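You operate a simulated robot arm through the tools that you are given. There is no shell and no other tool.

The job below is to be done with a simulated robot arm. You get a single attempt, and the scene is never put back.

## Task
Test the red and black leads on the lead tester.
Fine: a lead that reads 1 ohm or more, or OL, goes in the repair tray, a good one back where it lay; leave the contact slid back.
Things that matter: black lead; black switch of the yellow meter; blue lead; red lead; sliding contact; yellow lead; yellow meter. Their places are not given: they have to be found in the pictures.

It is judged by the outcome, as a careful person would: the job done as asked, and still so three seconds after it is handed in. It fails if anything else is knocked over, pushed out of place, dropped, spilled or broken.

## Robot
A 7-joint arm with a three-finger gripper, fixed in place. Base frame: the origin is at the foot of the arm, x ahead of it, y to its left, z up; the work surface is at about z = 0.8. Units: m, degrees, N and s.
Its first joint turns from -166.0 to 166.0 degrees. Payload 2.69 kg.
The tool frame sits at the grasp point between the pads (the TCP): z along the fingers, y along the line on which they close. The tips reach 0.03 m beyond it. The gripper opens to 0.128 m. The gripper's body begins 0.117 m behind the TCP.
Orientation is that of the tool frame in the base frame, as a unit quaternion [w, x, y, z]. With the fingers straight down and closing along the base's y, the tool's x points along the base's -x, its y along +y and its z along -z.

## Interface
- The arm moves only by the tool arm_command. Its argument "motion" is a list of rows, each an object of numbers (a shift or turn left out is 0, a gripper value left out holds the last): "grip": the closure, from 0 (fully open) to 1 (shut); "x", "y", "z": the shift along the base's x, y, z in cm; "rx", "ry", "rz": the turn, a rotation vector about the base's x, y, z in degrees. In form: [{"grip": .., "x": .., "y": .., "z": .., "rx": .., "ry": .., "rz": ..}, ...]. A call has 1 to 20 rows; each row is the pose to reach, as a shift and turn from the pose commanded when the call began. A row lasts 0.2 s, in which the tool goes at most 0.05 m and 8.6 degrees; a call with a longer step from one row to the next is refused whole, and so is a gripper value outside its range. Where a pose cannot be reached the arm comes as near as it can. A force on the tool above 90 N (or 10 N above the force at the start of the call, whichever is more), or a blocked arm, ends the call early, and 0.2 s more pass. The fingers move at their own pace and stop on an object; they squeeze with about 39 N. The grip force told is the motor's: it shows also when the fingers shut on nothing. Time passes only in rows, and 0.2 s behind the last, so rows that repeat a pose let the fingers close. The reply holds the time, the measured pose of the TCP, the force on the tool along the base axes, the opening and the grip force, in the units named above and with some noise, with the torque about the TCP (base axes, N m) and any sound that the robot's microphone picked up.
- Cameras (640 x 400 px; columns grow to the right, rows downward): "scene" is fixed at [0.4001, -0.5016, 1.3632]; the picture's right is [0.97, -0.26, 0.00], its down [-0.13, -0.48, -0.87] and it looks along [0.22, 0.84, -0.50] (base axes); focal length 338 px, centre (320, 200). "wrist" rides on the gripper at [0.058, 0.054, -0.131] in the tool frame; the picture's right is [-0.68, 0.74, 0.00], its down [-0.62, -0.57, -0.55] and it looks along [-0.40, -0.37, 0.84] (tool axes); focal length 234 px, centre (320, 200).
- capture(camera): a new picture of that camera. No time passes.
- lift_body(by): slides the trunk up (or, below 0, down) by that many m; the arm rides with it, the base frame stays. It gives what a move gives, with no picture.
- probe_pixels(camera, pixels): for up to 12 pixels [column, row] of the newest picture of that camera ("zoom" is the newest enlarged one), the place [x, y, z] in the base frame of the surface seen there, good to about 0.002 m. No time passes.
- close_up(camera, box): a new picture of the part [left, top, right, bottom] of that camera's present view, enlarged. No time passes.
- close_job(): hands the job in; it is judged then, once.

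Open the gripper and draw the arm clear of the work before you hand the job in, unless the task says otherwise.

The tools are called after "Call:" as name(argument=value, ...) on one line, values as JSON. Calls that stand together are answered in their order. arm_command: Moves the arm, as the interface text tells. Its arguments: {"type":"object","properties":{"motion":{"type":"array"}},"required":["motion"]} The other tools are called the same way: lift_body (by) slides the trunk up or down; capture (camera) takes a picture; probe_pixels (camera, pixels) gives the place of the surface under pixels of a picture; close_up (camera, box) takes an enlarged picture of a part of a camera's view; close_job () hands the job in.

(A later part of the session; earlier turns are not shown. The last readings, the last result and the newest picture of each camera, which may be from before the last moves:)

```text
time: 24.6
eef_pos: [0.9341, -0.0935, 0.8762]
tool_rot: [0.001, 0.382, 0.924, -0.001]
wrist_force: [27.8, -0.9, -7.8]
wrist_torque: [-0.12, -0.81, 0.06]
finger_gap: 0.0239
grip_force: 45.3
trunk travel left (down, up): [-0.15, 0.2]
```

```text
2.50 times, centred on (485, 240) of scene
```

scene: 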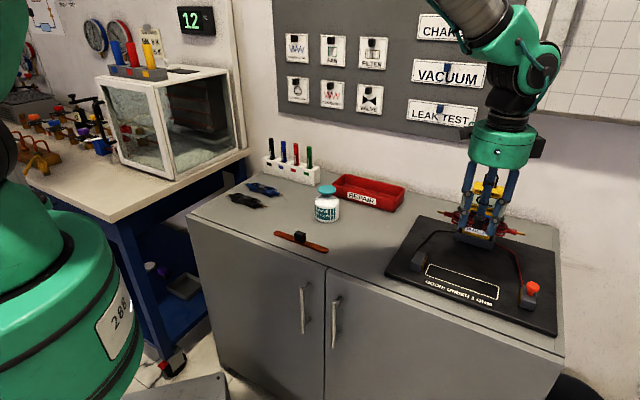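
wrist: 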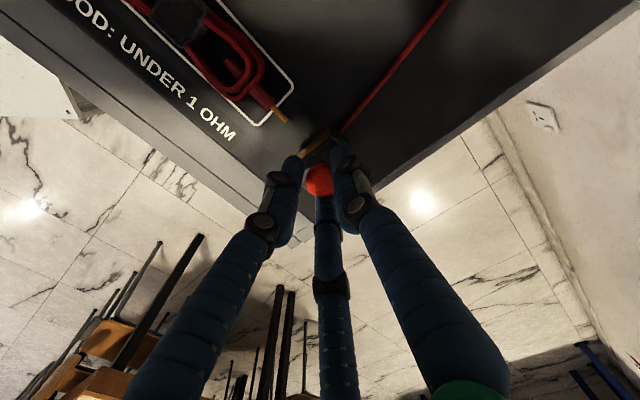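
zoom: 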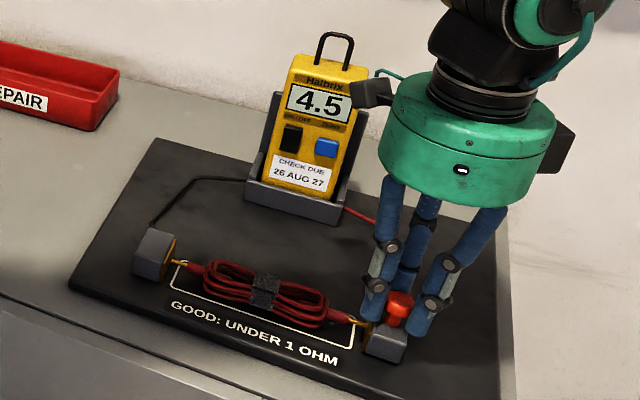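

The meter now reads 4.5. I zoom on the display to be sure.

Call:
close_up(camera="scene", box=[460, 165, 520, 240])

Call:
close_up(camera="scene", box=[420, 220, 530, 310])

```text
5.33 times, centred on (490, 202) of scene
```

zoom: 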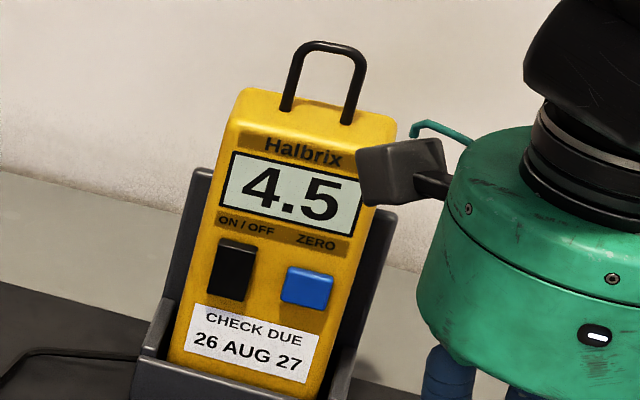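

```text
4.44 times, centred on (475, 265) of scene
```

zoom: 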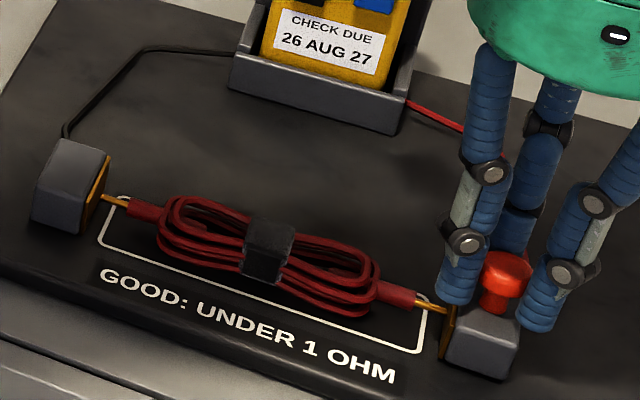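

Red reads 4.5, but the meter has a ZERO button and there is a shorting bar, so the offset must be checked before trusting it. First slide the contact all the way back.

Call:
arm_command(motion=[{"x": 0.4, "y": -0.4}, {"x": 0.8, "y": -0.8}, {"x": 1.2, "y": -1.2}, {"x": 1.6, "y": -1.6}, {"x": 2.0, "y": -2.0}, {"x": 2.25, "y": -2.3}, {"x": 2.25, "y": -2.3}])

Call:
close_up(camera="scene", box=[400, 160, 570, 320])

```text
time: 26.2
eef_pos: [0.9545, -0.1133, 0.8745]
tool_rot: [-0.001, 0.382, 0.924, -0.001]
wrist_force: [22.0, 18.8, -6.0]
wrist_torque: [0.44, -0.42, 0.22]
finger_gap: 0.0236
grip_force: 45.2
trunk travel left (down, up): [-0.15, 0.2]
```

```text
2.50 times, centred on (485, 240) of scene
```

zoom: 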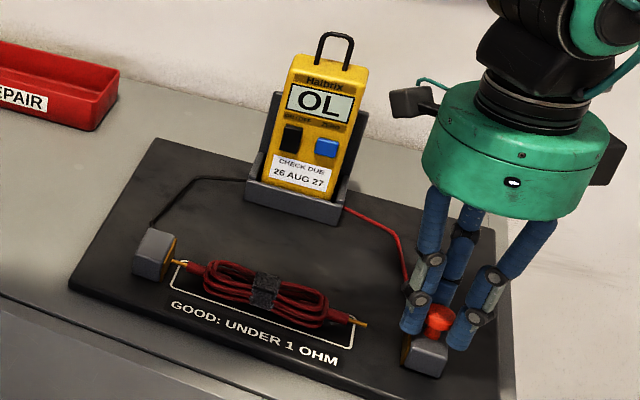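

Contact is back at its start position and the meter shows OL. I open, rise and move above the lead.

Call:
arm_command(motion=[{"grip": 0.6}, {"grip": 0.4}, {"grip": 0.4, "z": 1}, {"grip": 0.4, "z": 4}, {"grip": 0.4, "z": 8}, {"grip": 0.4, "z": 10}, {"grip": 0.22, "z": 10, "x": -3.3, "y": 3}, {"z": 10, "x": -6.6, "y": 6}, {"z": 10, "x": -9.9, "y": 8.9}, {"z": 10, "x": -9.9, "y": 8.9}])

Call:
close_up(camera="scene", box=[400, 160, 570, 320])

Call:
capture(camera="wrist")

```text
time: 28.4
eef_pos: [0.8545, -0.0264, 0.9756]
tool_rot: [0.001, 0.383, 0.924, 0.0]
wrist_force: [-0.4, -1.1, 0.1]
wrist_torque: [-0.03, -0.05, 0.02]
finger_gap: 0.0995
grip_force: 0.0
trunk travel left (down, up): [-0.15, 0.2]
```

```text
2.50 times, centred on (485, 240) of scene
```

zoom: 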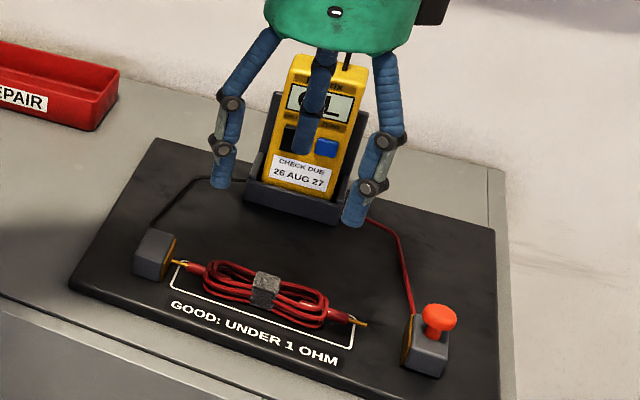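

```text
taken
```

wrist: 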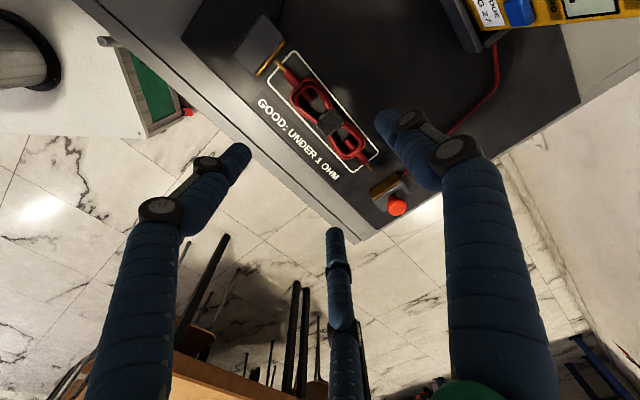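

I probe the lead's pin tips and wrap now that it has been pushed against the fixed contact.

Call:
probe_pixels(camera="wrist", pixels=[[281, 67], [374, 166], [330, 122]])

Call:
close_up(camera="scene", box=[430, 220, 510, 280])

Call:
probe_pixels(camera="scene", pixels=[[446, 265], [494, 290], [470, 278]])

```text
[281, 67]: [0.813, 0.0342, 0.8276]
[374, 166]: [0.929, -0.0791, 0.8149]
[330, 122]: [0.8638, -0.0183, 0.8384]
```

```text
6.67 times, centred on (470, 250) of scene
```

zoom: 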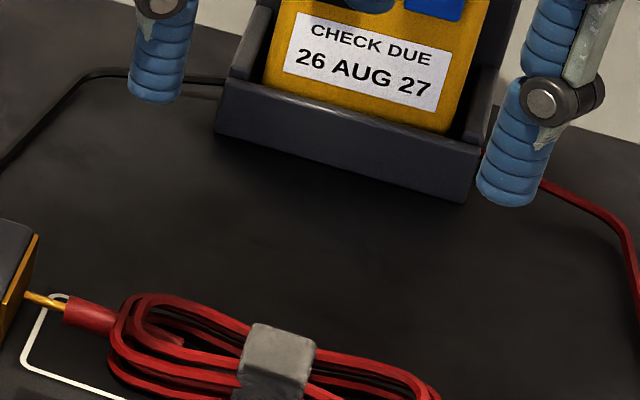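

```text
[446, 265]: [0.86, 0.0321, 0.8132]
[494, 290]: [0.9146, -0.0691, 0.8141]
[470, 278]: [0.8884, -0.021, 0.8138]
```

The lead centre is u≈0.6235, n≈0.596, matching my TCP offset. I descend to z≈0.851 and close.

Call:
arm_command(motion=[{"z": -4}, {"z": -8}, {"z": -10.5}, {"z": -12}, {"z": -12.4}, {"z": -12.4, "grip": 0.6}, {"z": -12.4, "grip": 1}, {"z": -12.4, "grip": 1}])

Call:
close_up(camera="scene", box=[400, 160, 570, 320])

```text
time: 30.2
eef_pos: [0.8532, -0.0259, 0.8506]
tool_rot: [0.0, 0.382, 0.924, 0.0]
wrist_force: [2.2, 0.5, 0.9]
wrist_torque: [-0.02, -0.06, -0.02]
finger_gap: 0.0461
grip_force: 38.9
trunk travel left (down, up): [-0.15, 0.2]
```

```text
2.50 times, centred on (485, 240) of scene
```

zoom: 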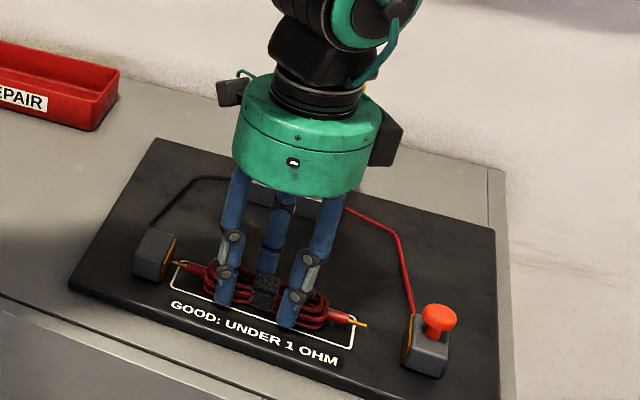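

Lead is held. I lift it and carry it to a free spot on the table at about (0.69,0.18), clear of the bar, bottle and board, as a temporary rest.

Call:
arm_command(motion=[{"z": 1.5}, {"z": 5}, {"z": 9}, {"z": 12}, {"z": 12, "x": -2.4, "y": 2.9}, {"z": 12, "x": -4.7, "y": 5.7}, {"z": 12, "x": -7.1, "y": 8.6}, {"z": 12, "x": -9.4, "y": 11.4}, {"z": 12, "x": -11.8, "y": 14.3}, {"z": 12, "x": -14.1, "y": 17.1}, {"z": 12, "x": -16.45, "y": 20}, {"z": 8, "x": -16.45, "y": 20}, {"z": 4, "x": -16.45, "y": 20}, {"z": 1, "x": -16.45, "y": 20}, {"z": 0.5, "x": -16.45, "y": 20}, {"z": 0.5, "x": -16.45, "y": 20}])

Call:
close_up(camera="scene", box=[270, 140, 450, 280])

Call:
capture(camera="wrist")

```text
time: 33.6
eef_pos: [0.6896, 0.1741, 0.8569]
tool_rot: [0.0, 0.383, 0.924, 0.0]
wrist_force: [-0.6, 0.8, -1.3]
wrist_torque: [0.0, 0.0, 0.0]
finger_gap: 0.0455
grip_force: 39.1
trunk travel left (down, up): [-0.15, 0.2]
```

```text
2.86 times, centred on (360, 210) of scene
```

zoom: 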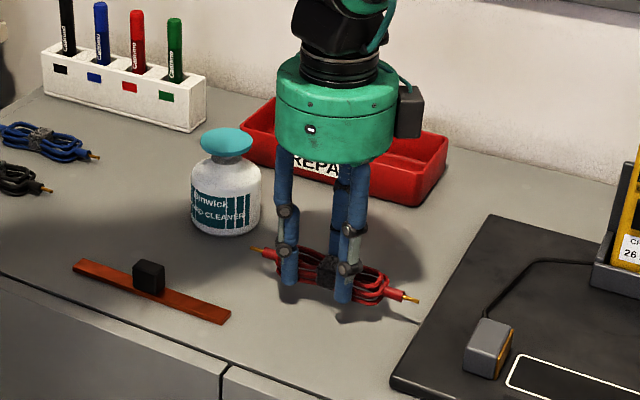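

```text
taken
```

wrist: 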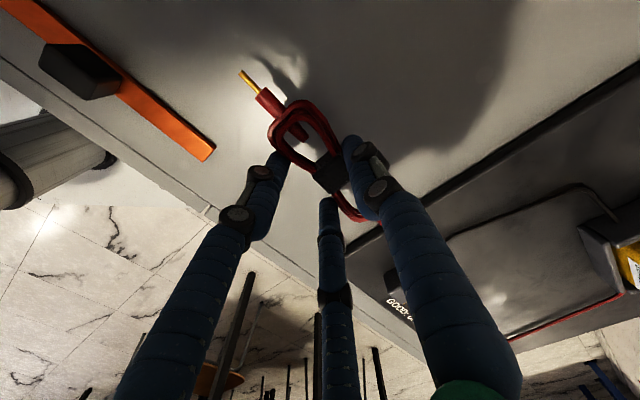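

The spot is clear; I shift 5 mm away from the board, lower 1.9 cm, and check contact force.

Call:
arm_command(motion=[{"x": -0.35, "y": 0.35, "z": -0.6}, {"x": -0.35, "y": 0.35, "z": -1.2}, {"x": -0.35, "y": 0.35, "z": -1.7}, {"x": -0.35, "y": 0.35, "z": -1.95}, {"x": -0.35, "y": 0.35, "z": -1.95}])

```text
time: 34.8
eef_pos: [0.6869, 0.1781, 0.8362]
tool_rot: [0.0, 0.382, 0.924, 0.0]
wrist_force: [-0.8, -0.5, 1.2]
wrist_torque: [0.03, -0.03, 0.02]
finger_gap: 0.0458
grip_force: 39.0
trunk travel left (down, up): [-0.15, 0.2]
```

Near table contact at z=0.836. I open and rise, then look at the bar with the wrist camera.

Call:
arm_command(motion=[{"z": -0.05, "grip": 0.5}, {"grip": 0.22}, {"grip": 0.22}, {"z": 2}, {"z": 6}, {"z": 10}, {"z": 14}, {"z": 14, "x": -2, "y": 1}, {"z": 14, "x": -5, "y": 2}, {"z": 14, "x": -8, "y": 3}, {"z": 14, "x": -11, "y": 4}, {"z": 14, "x": -14, "y": 5}, {"z": 14, "x": -14, "y": 5}])

Call:
capture(camera="wrist")

Call:
close_up(camera="scene", box=[250, 160, 430, 280])

```text
time: 37.6
eef_pos: [0.5471, 0.2265, 0.9746]
tool_rot: [0.0, 0.383, 0.924, 0.0]
wrist_force: [-0.1, 0.0, -0.6]
wrist_torque: [0.01, -0.02, 0.02]
finger_gap: 0.1
grip_force: 0.0
trunk travel left (down, up): [-0.15, 0.2]
```

```text
taken
```

wrist: 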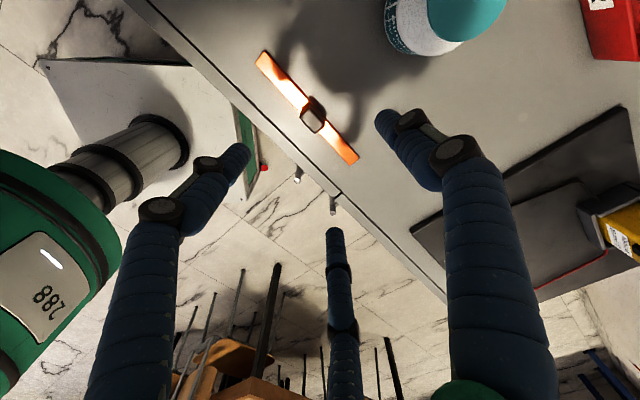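

```text
3.33 times, centred on (340, 220) of scene
```

zoom: 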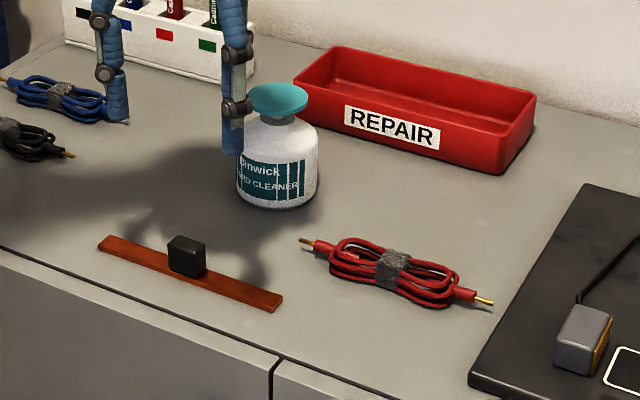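

The bar lies clear and the red lead rests fine at its temporary spot. I probe the bar ends and its handle.

Call:
close_up(camera="wrist", box=[240, 30, 380, 180])

Call:
probe_pixels(camera="wrist", pixels=[[262, 52], [256, 63], [359, 156], [350, 164], [306, 112], [322, 105], [325, 122], [313, 131], [313, 117], [316, 100]])

Call:
close_up(camera="scene", box=[270, 220, 340, 265])

Call:
probe_pixels(camera="scene", pixels=[[276, 233], [330, 251], [295, 233], [311, 235], [303, 234], [303, 239], [297, 240], [388, 181], [360, 225]])

```text
2.67 times, centred on (310, 105) of wrist
```

zoom: 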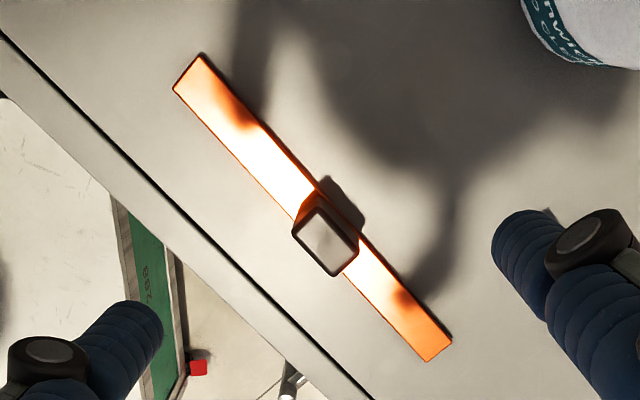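

```text
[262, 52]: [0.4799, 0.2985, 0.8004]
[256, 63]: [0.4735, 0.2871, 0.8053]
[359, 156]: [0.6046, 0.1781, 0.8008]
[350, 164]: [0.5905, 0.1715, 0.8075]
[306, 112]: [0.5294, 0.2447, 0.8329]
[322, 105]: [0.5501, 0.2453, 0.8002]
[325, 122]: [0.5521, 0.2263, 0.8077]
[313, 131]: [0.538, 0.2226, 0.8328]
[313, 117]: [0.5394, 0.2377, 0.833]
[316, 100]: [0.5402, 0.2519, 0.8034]
```

```text
8.89 times, centred on (305, 242) of scene
```

zoom: 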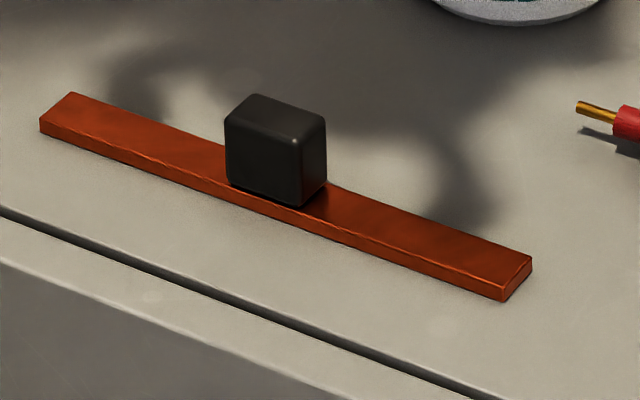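

```text
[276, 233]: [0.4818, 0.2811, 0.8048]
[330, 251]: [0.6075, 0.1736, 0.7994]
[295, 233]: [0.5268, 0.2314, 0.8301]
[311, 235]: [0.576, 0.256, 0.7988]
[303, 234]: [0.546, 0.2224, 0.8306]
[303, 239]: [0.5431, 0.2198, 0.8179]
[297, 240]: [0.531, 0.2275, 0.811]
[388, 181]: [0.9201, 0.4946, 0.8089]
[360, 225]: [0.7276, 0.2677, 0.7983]
```

The bar is ~16.7 cm long with its handle at about (0.538,0.234), z 0.806–0.833. I move over it and descend with a 7 cm gap to z≈0.841, then close on the handle.

Call:
arm_command(motion=[{"x": -1.08, "y": 0.46, "grip": 0.45}, {"x": -1.08, "y": 0.46, "z": -4}, {"x": -1.08, "y": 0.46, "z": -8}, {"x": -1.08, "y": 0.46, "z": -11.5}, {"x": -1.08, "y": 0.46, "z": -13}, {"x": -1.08, "y": 0.46, "z": -13.6}, {"x": -1.08, "y": 0.46, "z": -13.6}])

Call:
capture(camera="wrist")

Call:
close_up(camera="scene", box=[250, 160, 390, 280])

```text
time: 39.2
eef_pos: [0.5342, 0.2323, 0.8411]
tool_rot: [0.0, 0.383, 0.924, 0.0]
wrist_force: [0.1, -0.1, 0.6]
wrist_torque: [-0.02, 0.0, 0.01]
finger_gap: 0.0706
grip_force: 0.1
trunk travel left (down, up): [-0.15, 0.2]
```

```text
taken
```

wrist: 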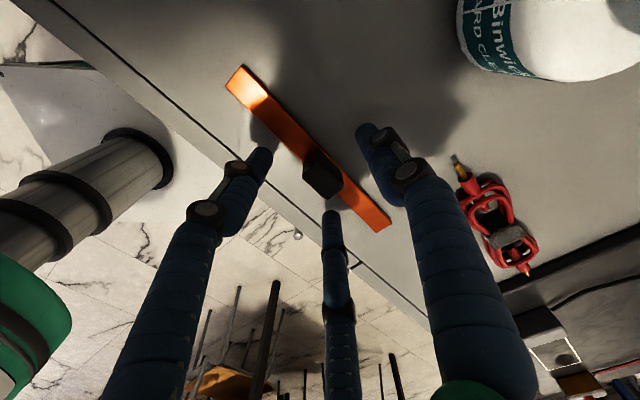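

```text
3.33 times, centred on (320, 220) of scene
```

zoom: 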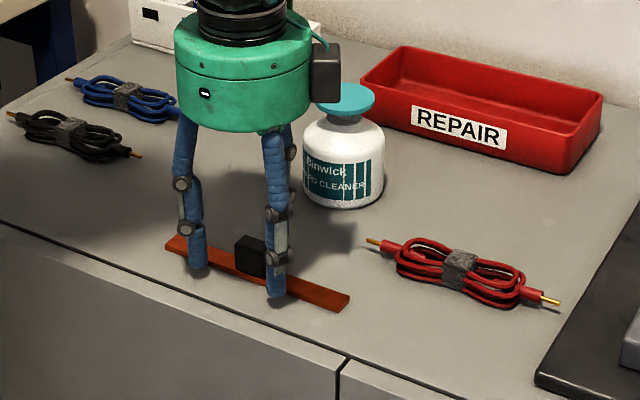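

Handle is centred between the fingers. Close and lift slightly.

Call:
arm_command(motion=[{"grip": 0.75}, {"grip": 1}, {"grip": 1}, {"grip": 1}, {"z": 1}, {"z": 3}, {"z": 6}, {"z": 10}, {"z": 12}, {"z": 12}])

Call:
capture(camera="wrist")

Call:
close_up(camera="scene", box=[250, 120, 390, 260])

```text
time: 41.4
eef_pos: [0.5343, 0.2302, 0.9617]
tool_rot: [0.0, 0.382, 0.924, 0.0]
wrist_force: [0.1, 0.0, -1.4]
wrist_torque: [0.02, 0.0, -0.02]
finger_gap: 0.0255
grip_force: 38.5
trunk travel left (down, up): [-0.15, 0.2]
```

```text
taken
```

wrist: 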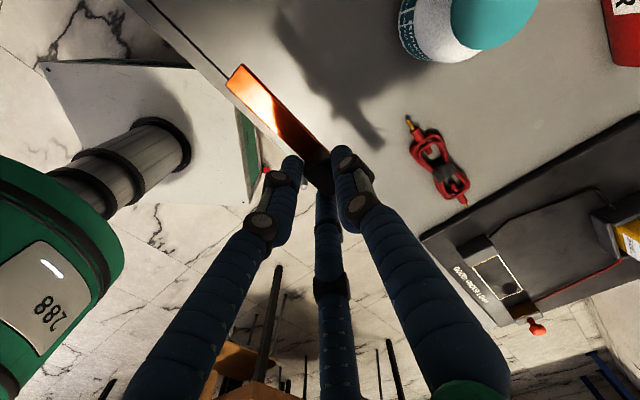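

```text
2.86 times, centred on (320, 190) of scene
```

zoom: 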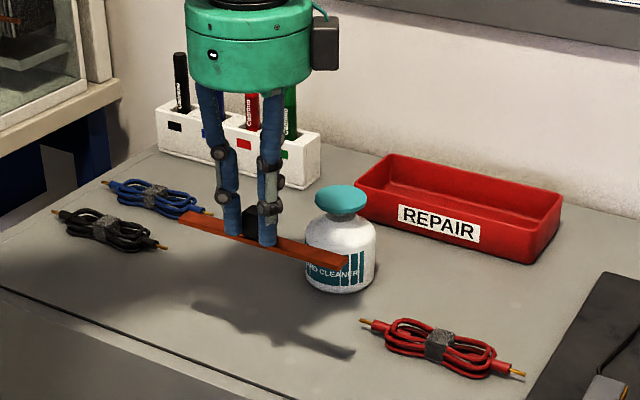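

Bar held level. I probe its ends to get its pose relative to the TCP (0.534,0.231).

Call:
probe_pixels(camera="zoom", pixels=[[184, 218], [343, 260], [346, 255], [182, 212], [300, 248]])

Call:
probe_pixels(camera="wrist", pixels=[[241, 68], [229, 86], [236, 78], [285, 115], [264, 122]])

```text
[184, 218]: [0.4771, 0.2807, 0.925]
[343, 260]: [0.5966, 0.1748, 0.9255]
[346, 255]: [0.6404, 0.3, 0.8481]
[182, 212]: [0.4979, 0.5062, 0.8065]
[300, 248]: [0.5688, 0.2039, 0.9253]
```

```text
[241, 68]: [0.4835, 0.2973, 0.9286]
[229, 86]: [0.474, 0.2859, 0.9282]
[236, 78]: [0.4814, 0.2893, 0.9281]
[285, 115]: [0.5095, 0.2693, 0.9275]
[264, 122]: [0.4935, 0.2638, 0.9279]
```

Bar is centred on the TCP. I carry it over the tester and lower to just above the board.

Call:
arm_command(motion=[{"x": 2.97, "y": -2.33}, {"x": 5.95, "y": -4.65}, {"x": 8.9, "y": -7}, {"x": 11.9, "y": -9.3}, {"x": 14.9, "y": -11.6}, {"x": 17.8, "y": -14}, {"x": 20.8, "y": -16.3}, {"x": 23.8, "y": -18.6}, {"x": 26.8, "y": -20.9}, {"x": 29.7, "y": -23.3}, {"x": 32.7, "y": -25.6}, {"x": 32.7, "y": -25.6, "z": -4}, {"x": 32.7, "y": -25.6, "z": -7.5}, {"x": 32.7, "y": -25.6, "z": -9}, {"x": 32.7, "y": -25.6, "z": -9}])

Call:
capture(camera="wrist")

Call:
close_up(camera="scene", box=[390, 200, 560, 320])

```text
time: 44.6
eef_pos: [0.8628, -0.0249, 0.8705]
tool_rot: [0.001, 0.383, 0.924, -0.001]
wrist_force: [-0.1, 0.5, -1.1]
wrist_torque: [0.01, 0.04, -0.02]
finger_gap: 0.0255
grip_force: 39.0
trunk travel left (down, up): [-0.15, 0.2]
```

```text
taken
```

wrist: 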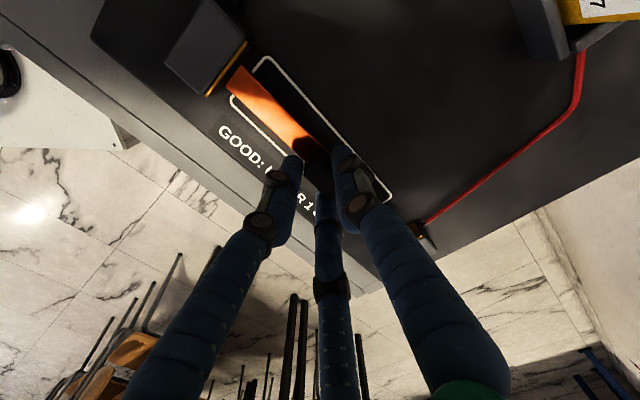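

```text
3.33 times, centred on (475, 260) of scene
```

zoom: 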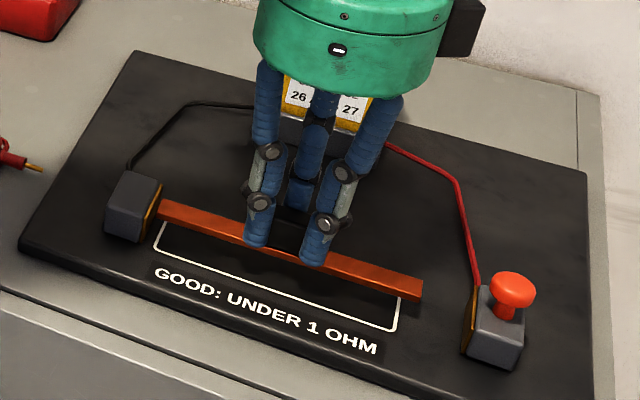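

I check the left end's clearance to the fixed face before lowering.

Call:
probe_pixels(camera="wrist", pixels=[[241, 68], [231, 86], [247, 45], [211, 94]])

Call:
probe_pixels(camera="zoom", pixels=[[160, 215], [420, 296], [418, 282], [166, 203]])

```text
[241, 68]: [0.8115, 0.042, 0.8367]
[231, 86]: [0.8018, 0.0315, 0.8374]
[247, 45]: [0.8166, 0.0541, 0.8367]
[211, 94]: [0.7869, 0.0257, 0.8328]
```

```text
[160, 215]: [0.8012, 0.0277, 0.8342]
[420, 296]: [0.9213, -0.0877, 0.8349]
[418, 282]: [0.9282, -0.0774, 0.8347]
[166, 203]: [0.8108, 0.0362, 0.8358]
```

Aligned (left end u≈0.546, 7 mm from the face). I lower 1.5 cm carefully.

Call:
arm_command(motion=[{"z": -0.5}, {"z": -1}, {"z": -1.4}, {"z": -1.6}, {"z": -1.6}])

```text
time: 45.8
eef_pos: [0.863, -0.0244, 0.8557]
tool_rot: [0.0, 0.382, 0.924, 0.0]
wrist_force: [0.0, -0.5, -0.4]
wrist_torque: [0.0, -0.04, 0.03]
finger_gap: 0.0255
grip_force: 38.7
trunk travel left (down, up): [-0.15, 0.2]
```

No contact force yet; lower a little more in 1 mm steps.

Call:
arm_command(motion=[{"z": -0.1}, {"z": -0.2}, {"z": -0.2}])

```text
time: 46.6
eef_pos: [0.8638, -0.0228, 0.8543]
tool_rot: [0.001, 0.382, 0.924, 0.0]
wrist_force: [-3.4, 0.5, 9.5]
wrist_torque: [0.07, 0.14, 0.08]
finger_gap: 0.0254
grip_force: 38.6
trunk travel left (down, up): [-0.15, 0.2]
```

Bar touches the board. I open, rise, and go over to the knob (target (0.9555,−0.1135)), ending at z≈0.876, then look before closing.

Call:
arm_command(motion=[{"z": 0.1, "grip": 0.75}, {"z": 0.1, "grip": 0.5}, {"z": 0.1, "grip": 0.45}, {"z": 2}, {"z": 5}, {"z": 9}, {"z": 9, "x": 3, "y": -3}, {"z": 9, "x": 6, "y": -6}, {"z": 9, "x": 9.2, "y": -9}, {"z": 6, "x": 9.2, "y": -9}, {"z": 3.5, "x": 9.2, "y": -9}, {"z": 2.25, "x": 9.2, "y": -9}, {"z": 2.25, "x": 9.2, "y": -9}])

Call:
close_up(camera="scene", box=[400, 160, 570, 320])

Call:
capture(camera="wrist")

```text
time: 49.4
eef_pos: [0.9551, -0.1151, 0.8759]
tool_rot: [0.0, 0.383, 0.924, 0.0]
wrist_force: [0.6, 0.4, -0.2]
wrist_torque: [-0.01, 0.01, -0.01]
finger_gap: 0.0705
grip_force: 0.1
trunk travel left (down, up): [-0.15, 0.2]
```

```text
2.50 times, centred on (485, 240) of scene
```

zoom: 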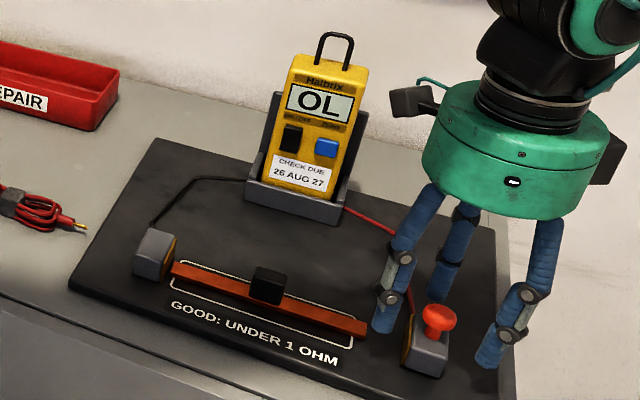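

```text
taken
```

wrist: 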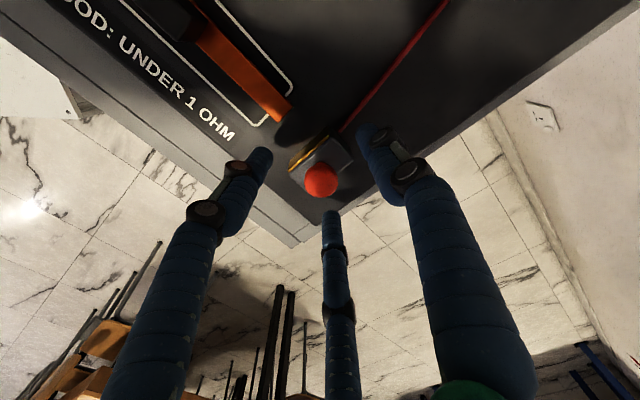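

Bar lies on the board clear of both contacts. Close on the knob and slide it in.

Call:
arm_command(motion=[{"grip": 0.75}, {"grip": 1}, {"grip": 1}, {"x": -0.3, "y": 0.3}, {"x": -0.6, "y": 0.6}, {"x": -0.9, "y": 0.9}, {"x": -1.2, "y": 1.2}, {"x": -1.5, "y": 1.5}, {"x": -1.8, "y": 1.8}, {"x": -2.1, "y": 2.1}, {"x": -2.1, "y": 2.1}])

Call:
close_up(camera="scene", box=[400, 160, 570, 320])

```text
time: 51.8
eef_pos: [0.9335, -0.0935, 0.8751]
tool_rot: [0.0, 0.383, 0.924, 0.0]
wrist_force: [11.0, 3.3, -4.6]
wrist_torque: [0.14, -0.48, 0.0]
finger_gap: 0.0228
grip_force: 44.9
trunk travel left (down, up): [-0.15, 0.2]
```

```text
2.50 times, centred on (485, 240) of scene
```

zoom: 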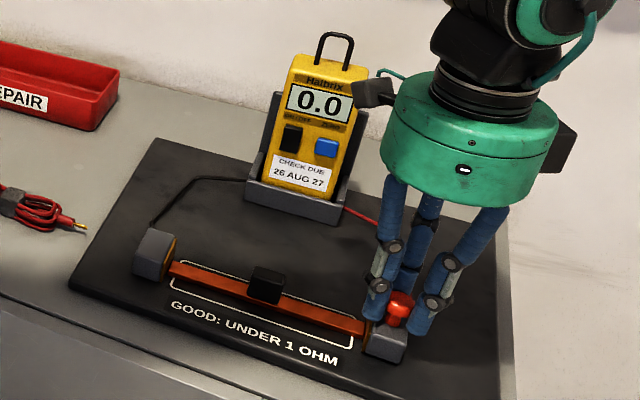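

The bar reads 0.0, so the meter is correctly zeroed and red at 4.5 is genuinely bad. I slide the contact back, release, and rise above the bar.

Call:
arm_command(motion=[{"x": 0.3, "y": -0.3}, {"x": 0.6, "y": -0.6}, {"x": 0.9, "y": -0.9}, {"x": 1.2, "y": -1.2}, {"x": 1.5, "y": -1.5}, {"x": 1.8, "y": -1.8}, {"x": 2.1, "y": -2.1}, {"x": 2.1, "y": -2.1}, {"x": 2.1, "y": -2.1, "grip": 0.7}, {"x": 2.1, "y": -2.1, "grip": 0.45}, {"x": 2.1, "y": -2.1, "z": 1}, {"x": 2.1, "y": -2.1, "z": 4}, {"x": 2.1, "y": -2.1, "z": 8}, {"x": -1, "y": 1, "z": 8}, {"x": -4, "y": 4, "z": 8}, {"x": -7.4, "y": 7.2, "z": 8}, {"x": -7.4, "y": 7.2, "z": 8}])

Call:
capture(camera="wrist")

Call:
close_up(camera="scene", box=[400, 180, 570, 320])

```text
time: 55.4
eef_pos: [0.8614, -0.0211, 0.9562]
tool_rot: [0.0, 0.383, 0.924, 0.0]
wrist_force: [1.0, 0.8, 0.6]
wrist_torque: [-0.05, -0.02, -0.04]
finger_gap: 0.0704
grip_force: 0.0
trunk travel left (down, up): [-0.15, 0.2]
```

```text
taken
```

wrist: 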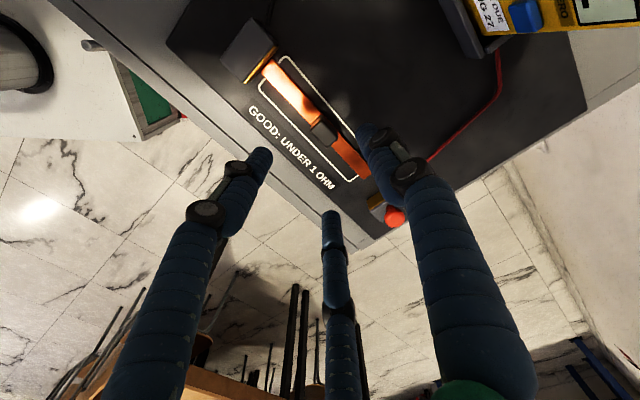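

```text
2.86 times, centred on (485, 250) of scene
```

zoom: 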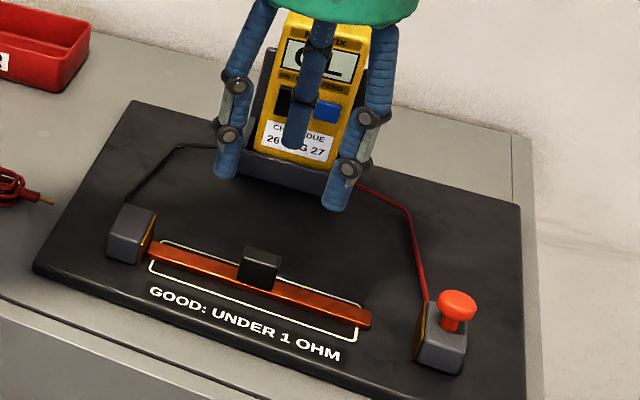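

Contact is back. I probe the bar's handle and ends in the current views.

Call:
probe_pixels(camera="wrist", pixels=[[324, 130], [322, 141], [312, 127], [336, 133], [272, 63], [265, 77]])

Call:
probe_pixels(camera="zoom", pixels=[[262, 255], [246, 252], [276, 262], [149, 252], [369, 325], [155, 243], [372, 312]])

```text
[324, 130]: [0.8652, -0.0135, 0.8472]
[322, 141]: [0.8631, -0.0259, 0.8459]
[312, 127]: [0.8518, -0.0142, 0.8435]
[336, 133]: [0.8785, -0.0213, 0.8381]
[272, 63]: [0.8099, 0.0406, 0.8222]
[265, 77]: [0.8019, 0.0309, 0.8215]
```

```text
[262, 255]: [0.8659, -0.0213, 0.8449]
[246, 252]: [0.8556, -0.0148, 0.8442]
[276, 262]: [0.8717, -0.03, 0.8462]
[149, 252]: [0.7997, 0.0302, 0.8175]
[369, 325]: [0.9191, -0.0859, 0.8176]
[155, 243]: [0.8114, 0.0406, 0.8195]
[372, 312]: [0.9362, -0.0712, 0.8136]
```

The bar moved only ~1–2 mm. I descend on the handle at (0.862,−0.022), z≈0.855, and close.

Call:
arm_command(motion=[{"x": 0.2, "y": -0.16}, {"x": 0.2, "y": -0.16, "z": -4}, {"x": 0.2, "y": -0.16, "z": -8}, {"x": 0.2, "y": -0.16, "z": -9.6}, {"x": 0.2, "y": -0.16, "z": -10.1}, {"x": 0.2, "y": -0.16, "z": -10.1, "grip": 0.75}, {"x": 0.2, "y": -0.16, "z": -10.1, "grip": 1}, {"x": 0.2, "y": -0.16, "z": -10.1, "grip": 1}, {"x": 0.2, "y": -0.16, "z": -10.1, "grip": 1}])

Call:
close_up(camera="scene", box=[400, 180, 570, 320])

```text
time: 57.4
eef_pos: [0.8617, -0.0231, 0.8555]
tool_rot: [0.0, 0.382, 0.924, 0.0]
wrist_force: [0.1, -0.8, -0.5]
wrist_torque: [-0.02, 0.03, 0.0]
finger_gap: 0.0258
grip_force: 39.1
trunk travel left (down, up): [-0.15, 0.2]
```

```text
2.86 times, centred on (485, 250) of scene
```

zoom: 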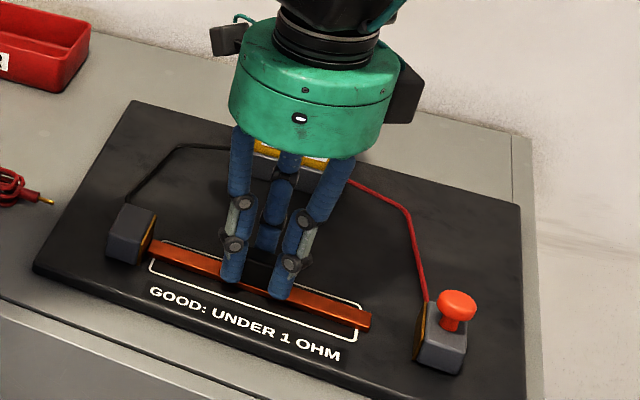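

Bar gripped. I lift it and return it to where it lay (TCP (0.536,0.232)), stopping slightly above the table.

Call:
arm_command(motion=[{"z": 2}, {"z": 6}, {"z": 10}, {"z": 10, "x": -2.96, "y": 2.31}, {"z": 10, "x": -5.93, "y": 4.63}, {"z": 10, "x": -8.9, "y": 6.94}, {"z": 10, "x": -11.85, "y": 9.26}, {"z": 10, "x": -14.8, "y": 11.57}, {"z": 10, "x": -17.8, "y": 13.9}, {"z": 10, "x": -20.7, "y": 16.2}, {"z": 10, "x": -23.7, "y": 18.5}, {"z": 10, "x": -26.7, "y": 20.8}, {"z": 10, "x": -29.6, "y": 23.1}, {"z": 10, "x": -32.6, "y": 25.46}, {"z": 6, "x": -32.6, "y": 25.46}, {"z": 2, "x": -32.6, "y": 25.46}, {"z": -0.4, "x": -32.6, "y": 25.46}, {"z": -1, "x": -32.6, "y": 25.46}, {"z": -1, "x": -32.6, "y": 25.46}])

Call:
close_up(camera="scene", box=[250, 160, 390, 280])

Call:
capture(camera="wrist")

```text
time: 61.4
eef_pos: [0.5375, 0.2338, 0.847]
tool_rot: [0.001, 0.383, 0.924, 0.0]
wrist_force: [0.2, -0.3, -0.9]
wrist_torque: [0.0, -0.01, 0.01]
finger_gap: 0.0252
grip_force: 38.7
trunk travel left (down, up): [-0.15, 0.2]
```

```text
3.33 times, centred on (320, 220) of scene
```

zoom: 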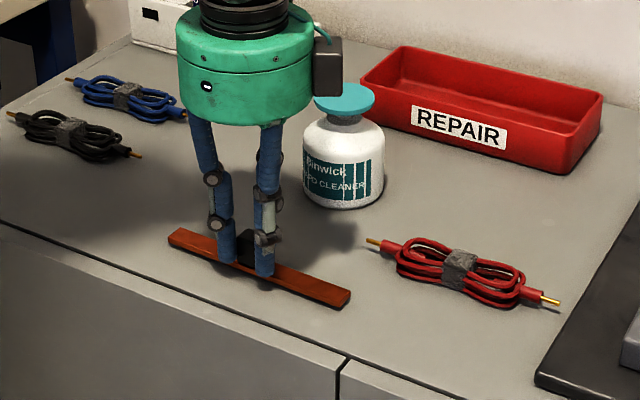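

```text
taken
```

wrist: 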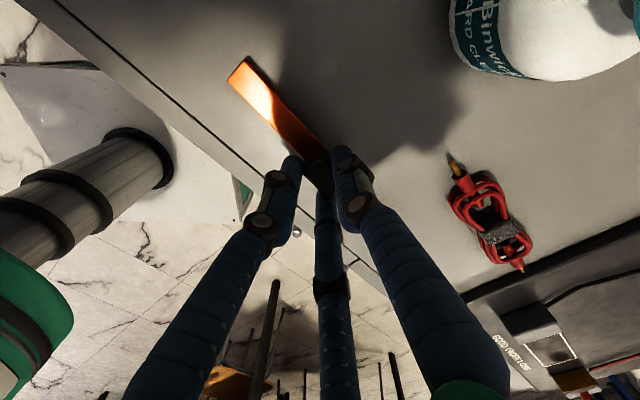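

Bar is over its original place, about 5 mm up. Lower until contact.

Call:
arm_command(motion=[{"z": -0.3}, {"z": -0.45}, {"z": -0.6}, {"z": -0.6}])

```text
time: 62.4
eef_pos: [0.5355, 0.2314, 0.8413]
tool_rot: [0.002, 0.383, 0.924, 0.001]
wrist_force: [-1.6, -10.6, 30.8]
wrist_torque: [-0.31, 0.09, 0.04]
finger_gap: 0.0257
grip_force: 39.0
trunk travel left (down, up): [-0.15, 0.2]
```

Bar is on the table. I back off 2 mm, release, rise, and go above the red lead at its temporary spot.

Call:
arm_command(motion=[{"z": 0.2}, {"z": 0.2, "grip": 0.75}, {"z": 0.2, "grip": 0.5}, {"z": 0.2, "grip": 0.45}, {"z": 3}, {"z": 7}, {"z": 11}, {"z": 12, "x": 3.8, "y": -1.37, "grip": 0.22}, {"z": 12, "x": 7.5, "y": -2.73}, {"z": 12, "x": 11.3, "y": -4.1}, {"z": 12, "x": 15.08, "y": -5.46}, {"z": 12, "x": 15.08, "y": -5.46}])

Call:
capture(camera="wrist")

Call:
close_up(camera="scene", box=[250, 160, 430, 280])

```text
time: 65.0
eef_pos: [0.6868, 0.1793, 0.9599]
tool_rot: [0.0, 0.383, 0.924, 0.0]
wrist_force: [-0.5, -0.9, -0.3]
wrist_torque: [-0.05, 0.03, -0.01]
finger_gap: 0.0999
grip_force: 0.1
trunk travel left (down, up): [-0.15, 0.2]
```

```text
taken
```

wrist: 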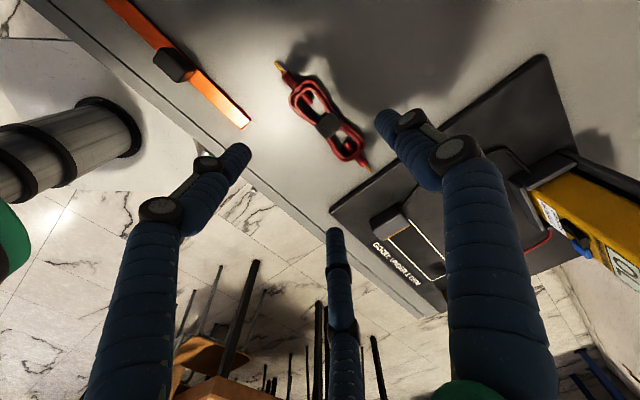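

```text
3.33 times, centred on (340, 220) of scene
```

zoom: 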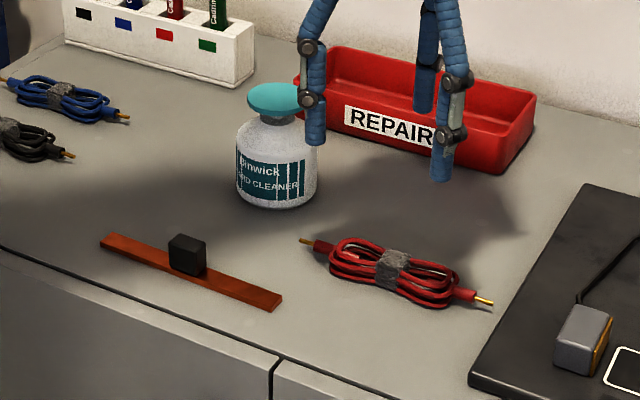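

Bar is back in place. Now descend to the red lead, grip, and lift.

Call:
arm_command(motion=[{"z": -4}, {"z": -8}, {"z": -10.5}, {"z": -12}, {"z": -12.2}, {"z": -12.2, "grip": 0.6}, {"z": -12.2, "grip": 1}, {"z": -12.2, "grip": 1}, {"z": -12.2, "grip": 1}, {"z": -10}, {"z": -6}, {"z": -2}, {"z": 0}, {"z": 0}])

Call:
close_up(camera="scene", box=[270, 120, 450, 260])

Call:
capture(camera="wrist")

```text
time: 68.0
eef_pos: [0.6859, 0.1773, 0.9576]
tool_rot: [0.0, 0.383, 0.924, 0.0]
wrist_force: [0.9, 0.0, -1.7]
wrist_torque: [0.01, -0.02, 0.01]
finger_gap: 0.0459
grip_force: 39.1
trunk travel left (down, up): [-0.15, 0.2]
```

```text
2.86 times, centred on (360, 190) of scene
```

zoom: 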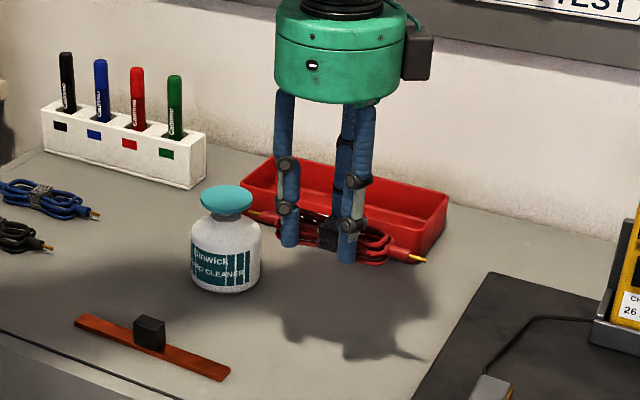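

```text
taken
```

wrist: 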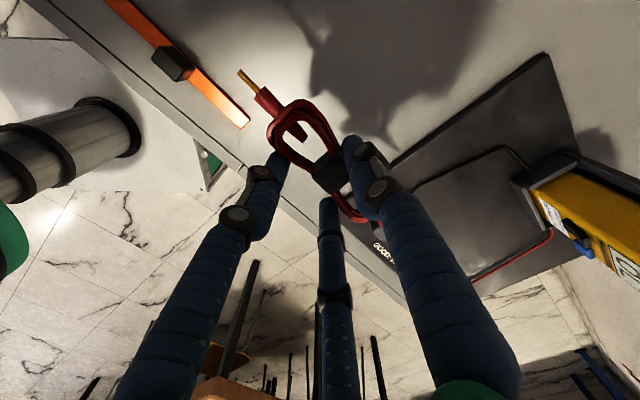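

Red is held. I raise and carry it over the repair tray (around (0.815,0.419)), high above, to inspect the tray from the wrist camera.

Call:
arm_command(motion=[{"z": 3}, {"z": 6}, {"z": 6, "x": 1.6, "y": 3}, {"z": 6, "x": 3.2, "y": 6}, {"z": 6, "x": 4.8, "y": 9.1}, {"z": 6, "x": 6.4, "y": 12.1}, {"z": 6, "x": 8, "y": 15.1}, {"z": 6, "x": 9.6, "y": 18.2}, {"z": 6, "x": 11.2, "y": 21.2}, {"z": 6, "x": 12.8, "y": 24.2}, {"z": 6, "x": 12.8, "y": 24.2}])

Call:
capture(camera="wrist")

Call:
close_up(camera="scene", box=[300, 100, 440, 230])

```text
time: 70.4
eef_pos: [0.8154, 0.421, 1.0175]
tool_rot: [-0.001, 0.382, 0.924, 0.001]
wrist_force: [0.1, 0.2, -1.5]
wrist_torque: [-0.05, 0.03, -0.03]
finger_gap: 0.0457
grip_force: 39.8
trunk travel left (down, up): [-0.15, 0.2]
```

```text
taken
```

wrist: 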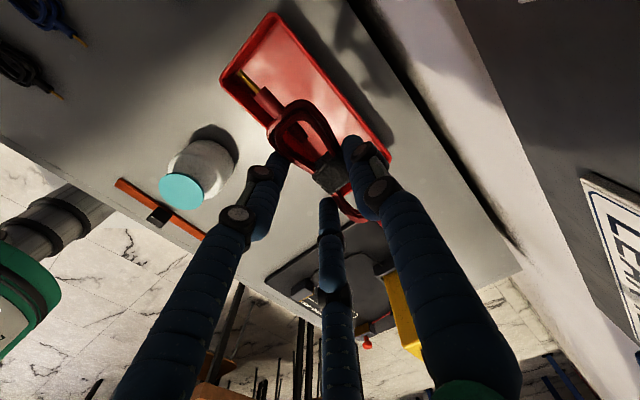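

```text
3.08 times, centred on (370, 165) of scene
```

zoom: 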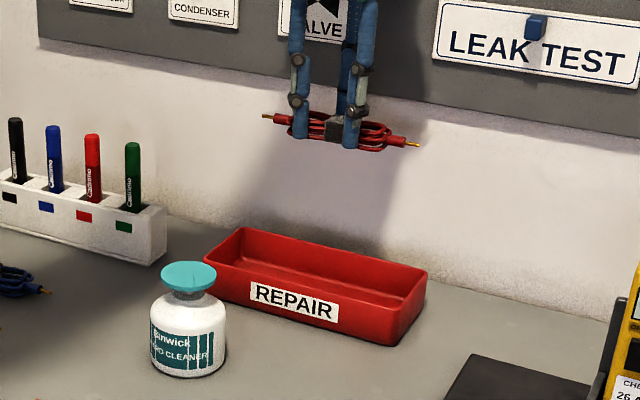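

Clear view of the tray. I probe its rim corners and inner floor.

Call:
close_up(camera="wrist", box=[210, 0, 410, 180])

Call:
probe_pixels(camera="zoom", pixels=[[210, 45], [35, 245], [42, 255], [225, 55], [345, 145], [560, 470], [240, 150], [300, 160], [60, 240], [150, 140], [400, 290], [90, 190]])

Call:
probe_pixels(camera="wrist", pixels=[[274, 14], [222, 78], [335, 85], [390, 155], [240, 92], [300, 60], [255, 60], [330, 125], [316, 85], [230, 86]])

```text
2.22 times, centred on (310, 90) of wrist
```

zoom: 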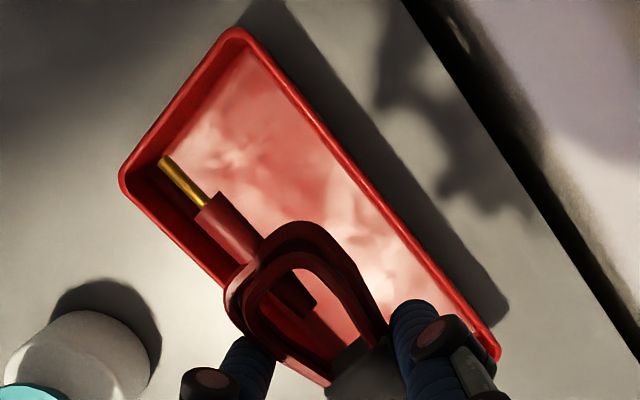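

```text
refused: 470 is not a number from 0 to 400
```

```text
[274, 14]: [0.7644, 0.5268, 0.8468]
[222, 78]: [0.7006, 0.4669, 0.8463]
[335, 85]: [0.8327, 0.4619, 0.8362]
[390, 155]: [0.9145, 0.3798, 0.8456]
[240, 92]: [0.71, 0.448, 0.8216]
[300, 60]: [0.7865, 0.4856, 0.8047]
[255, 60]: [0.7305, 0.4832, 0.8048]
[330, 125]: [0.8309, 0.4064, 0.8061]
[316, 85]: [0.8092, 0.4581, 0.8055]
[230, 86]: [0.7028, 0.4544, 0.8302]
```

The tray rim spans u 0.166–0.379 and n 0.825–0.915, floor 0.805. I centre for it (TCP (0.803,0.4175)) and lower to z 0.90, then look.

Call:
arm_command(motion=[{"x": -1.22, "y": -0.22}, {"x": -1.22, "y": -0.22, "z": -4}, {"x": -1.22, "y": -0.22, "z": -8}, {"x": -1.22, "y": -0.22, "z": -12}, {"x": -1.22, "y": -0.22, "z": -13}, {"x": -1.22, "y": -0.22, "z": -13}])

Call:
capture(camera="wrist")

Call:
close_up(camera="scene", box=[300, 120, 440, 230])

```text
time: 71.8
eef_pos: [0.8022, 0.4189, 0.8866]
tool_rot: [0.0, 0.382, 0.924, -0.001]
wrist_force: [-0.4, -0.5, 0.6]
wrist_torque: [-0.04, 0.03, 0.0]
finger_gap: 0.0457
grip_force: 39.2
trunk travel left (down, up): [-0.15, 0.2]
```

```text
taken
```

wrist: 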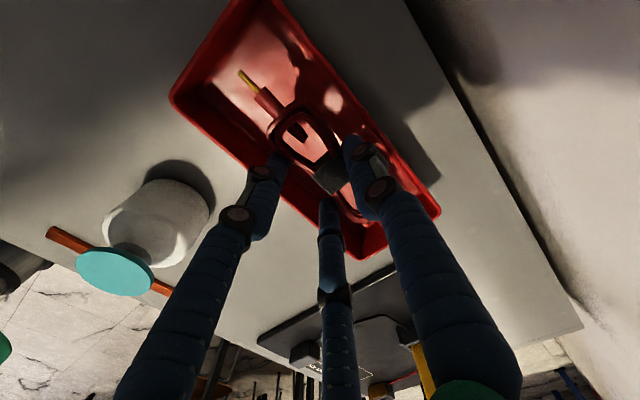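

```text
3.64 times, centred on (370, 175) of scene
```

zoom: 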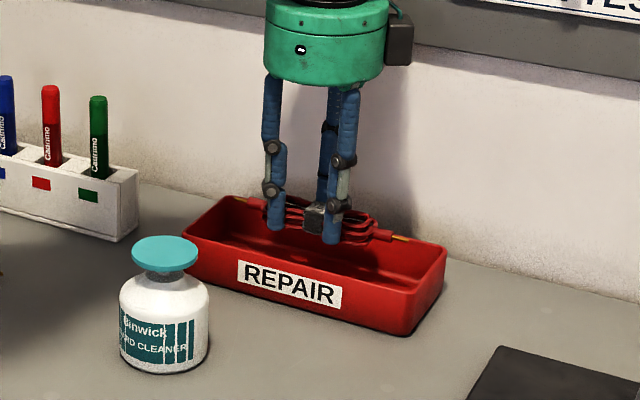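

The lead hangs inside the rim outline. I lower gently to z≈0.850.

Call:
arm_command(motion=[{"z": -1}, {"z": -2}, {"z": -3}, {"z": -3.6}, {"z": -3.6}])

Call:
capture(camera="wrist")

Call:
close_up(camera="scene", box=[300, 120, 440, 230])

```text
time: 73.0
eef_pos: [0.8023, 0.4189, 0.8533]
tool_rot: [0.0, 0.382, 0.924, 0.0]
wrist_force: [-0.5, 0.0, -0.8]
wrist_torque: [0.02, 0.04, 0.01]
finger_gap: 0.0457
grip_force: 38.9
trunk travel left (down, up): [-0.15, 0.2]
```

```text
taken
```

wrist: 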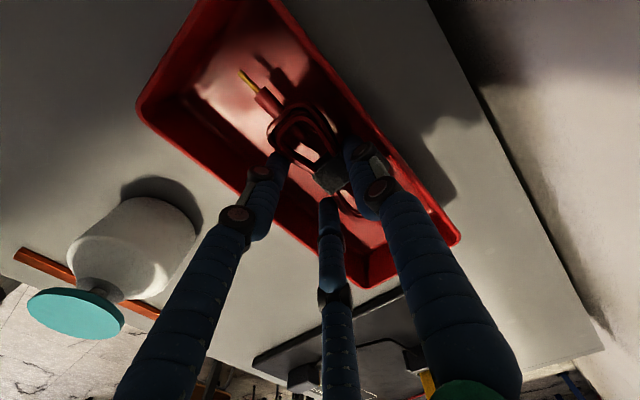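

```text
3.64 times, centred on (370, 175) of scene
```

zoom: 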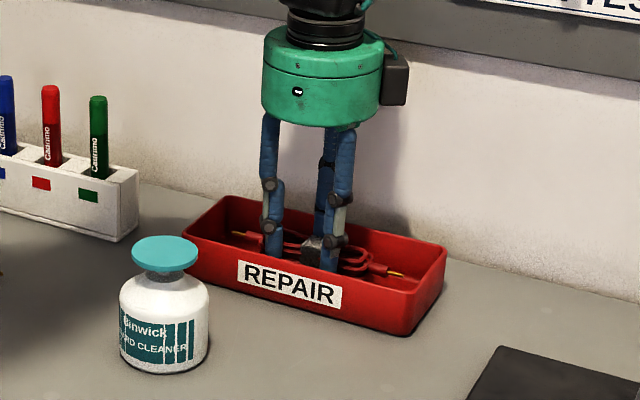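

No contact with walls. I lower another 9 mm so the lead is just off the tray floor.

Call:
arm_command(motion=[{"z": -0.4}, {"z": -0.8}, {"z": -1.0}, {"z": -1.0}])

```text
time: 74.0
eef_pos: [0.8028, 0.4177, 0.8432]
tool_rot: [0.0, 0.383, 0.924, 0.0]
wrist_force: [0.3, -0.2, 0.0]
wrist_torque: [0.0, 0.03, 0.01]
finger_gap: 0.0458
grip_force: 38.3
trunk travel left (down, up): [-0.15, 0.2]
```

Now open only slightly (gap ~5.6 cm) so the fingers stay off the walls, then check.

Call:
arm_command(motion=[{"grip": 0.6}, {"grip": 0.57}, {"grip": 0.57}])

Call:
capture(camera="wrist")

```text
time: 74.8
eef_pos: [0.8029, 0.4183, 0.8436]
tool_rot: [0.0, 0.382, 0.924, 0.0]
wrist_force: [-0.4, 0.2, 0.5]
wrist_torque: [0.0, -0.01, -0.01]
finger_gap: 0.0551
grip_force: 0.1
trunk travel left (down, up): [-0.15, 0.2]
```

```text
taken
```

wrist: 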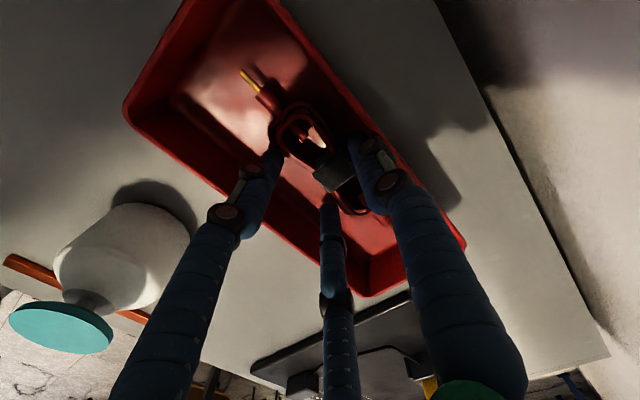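

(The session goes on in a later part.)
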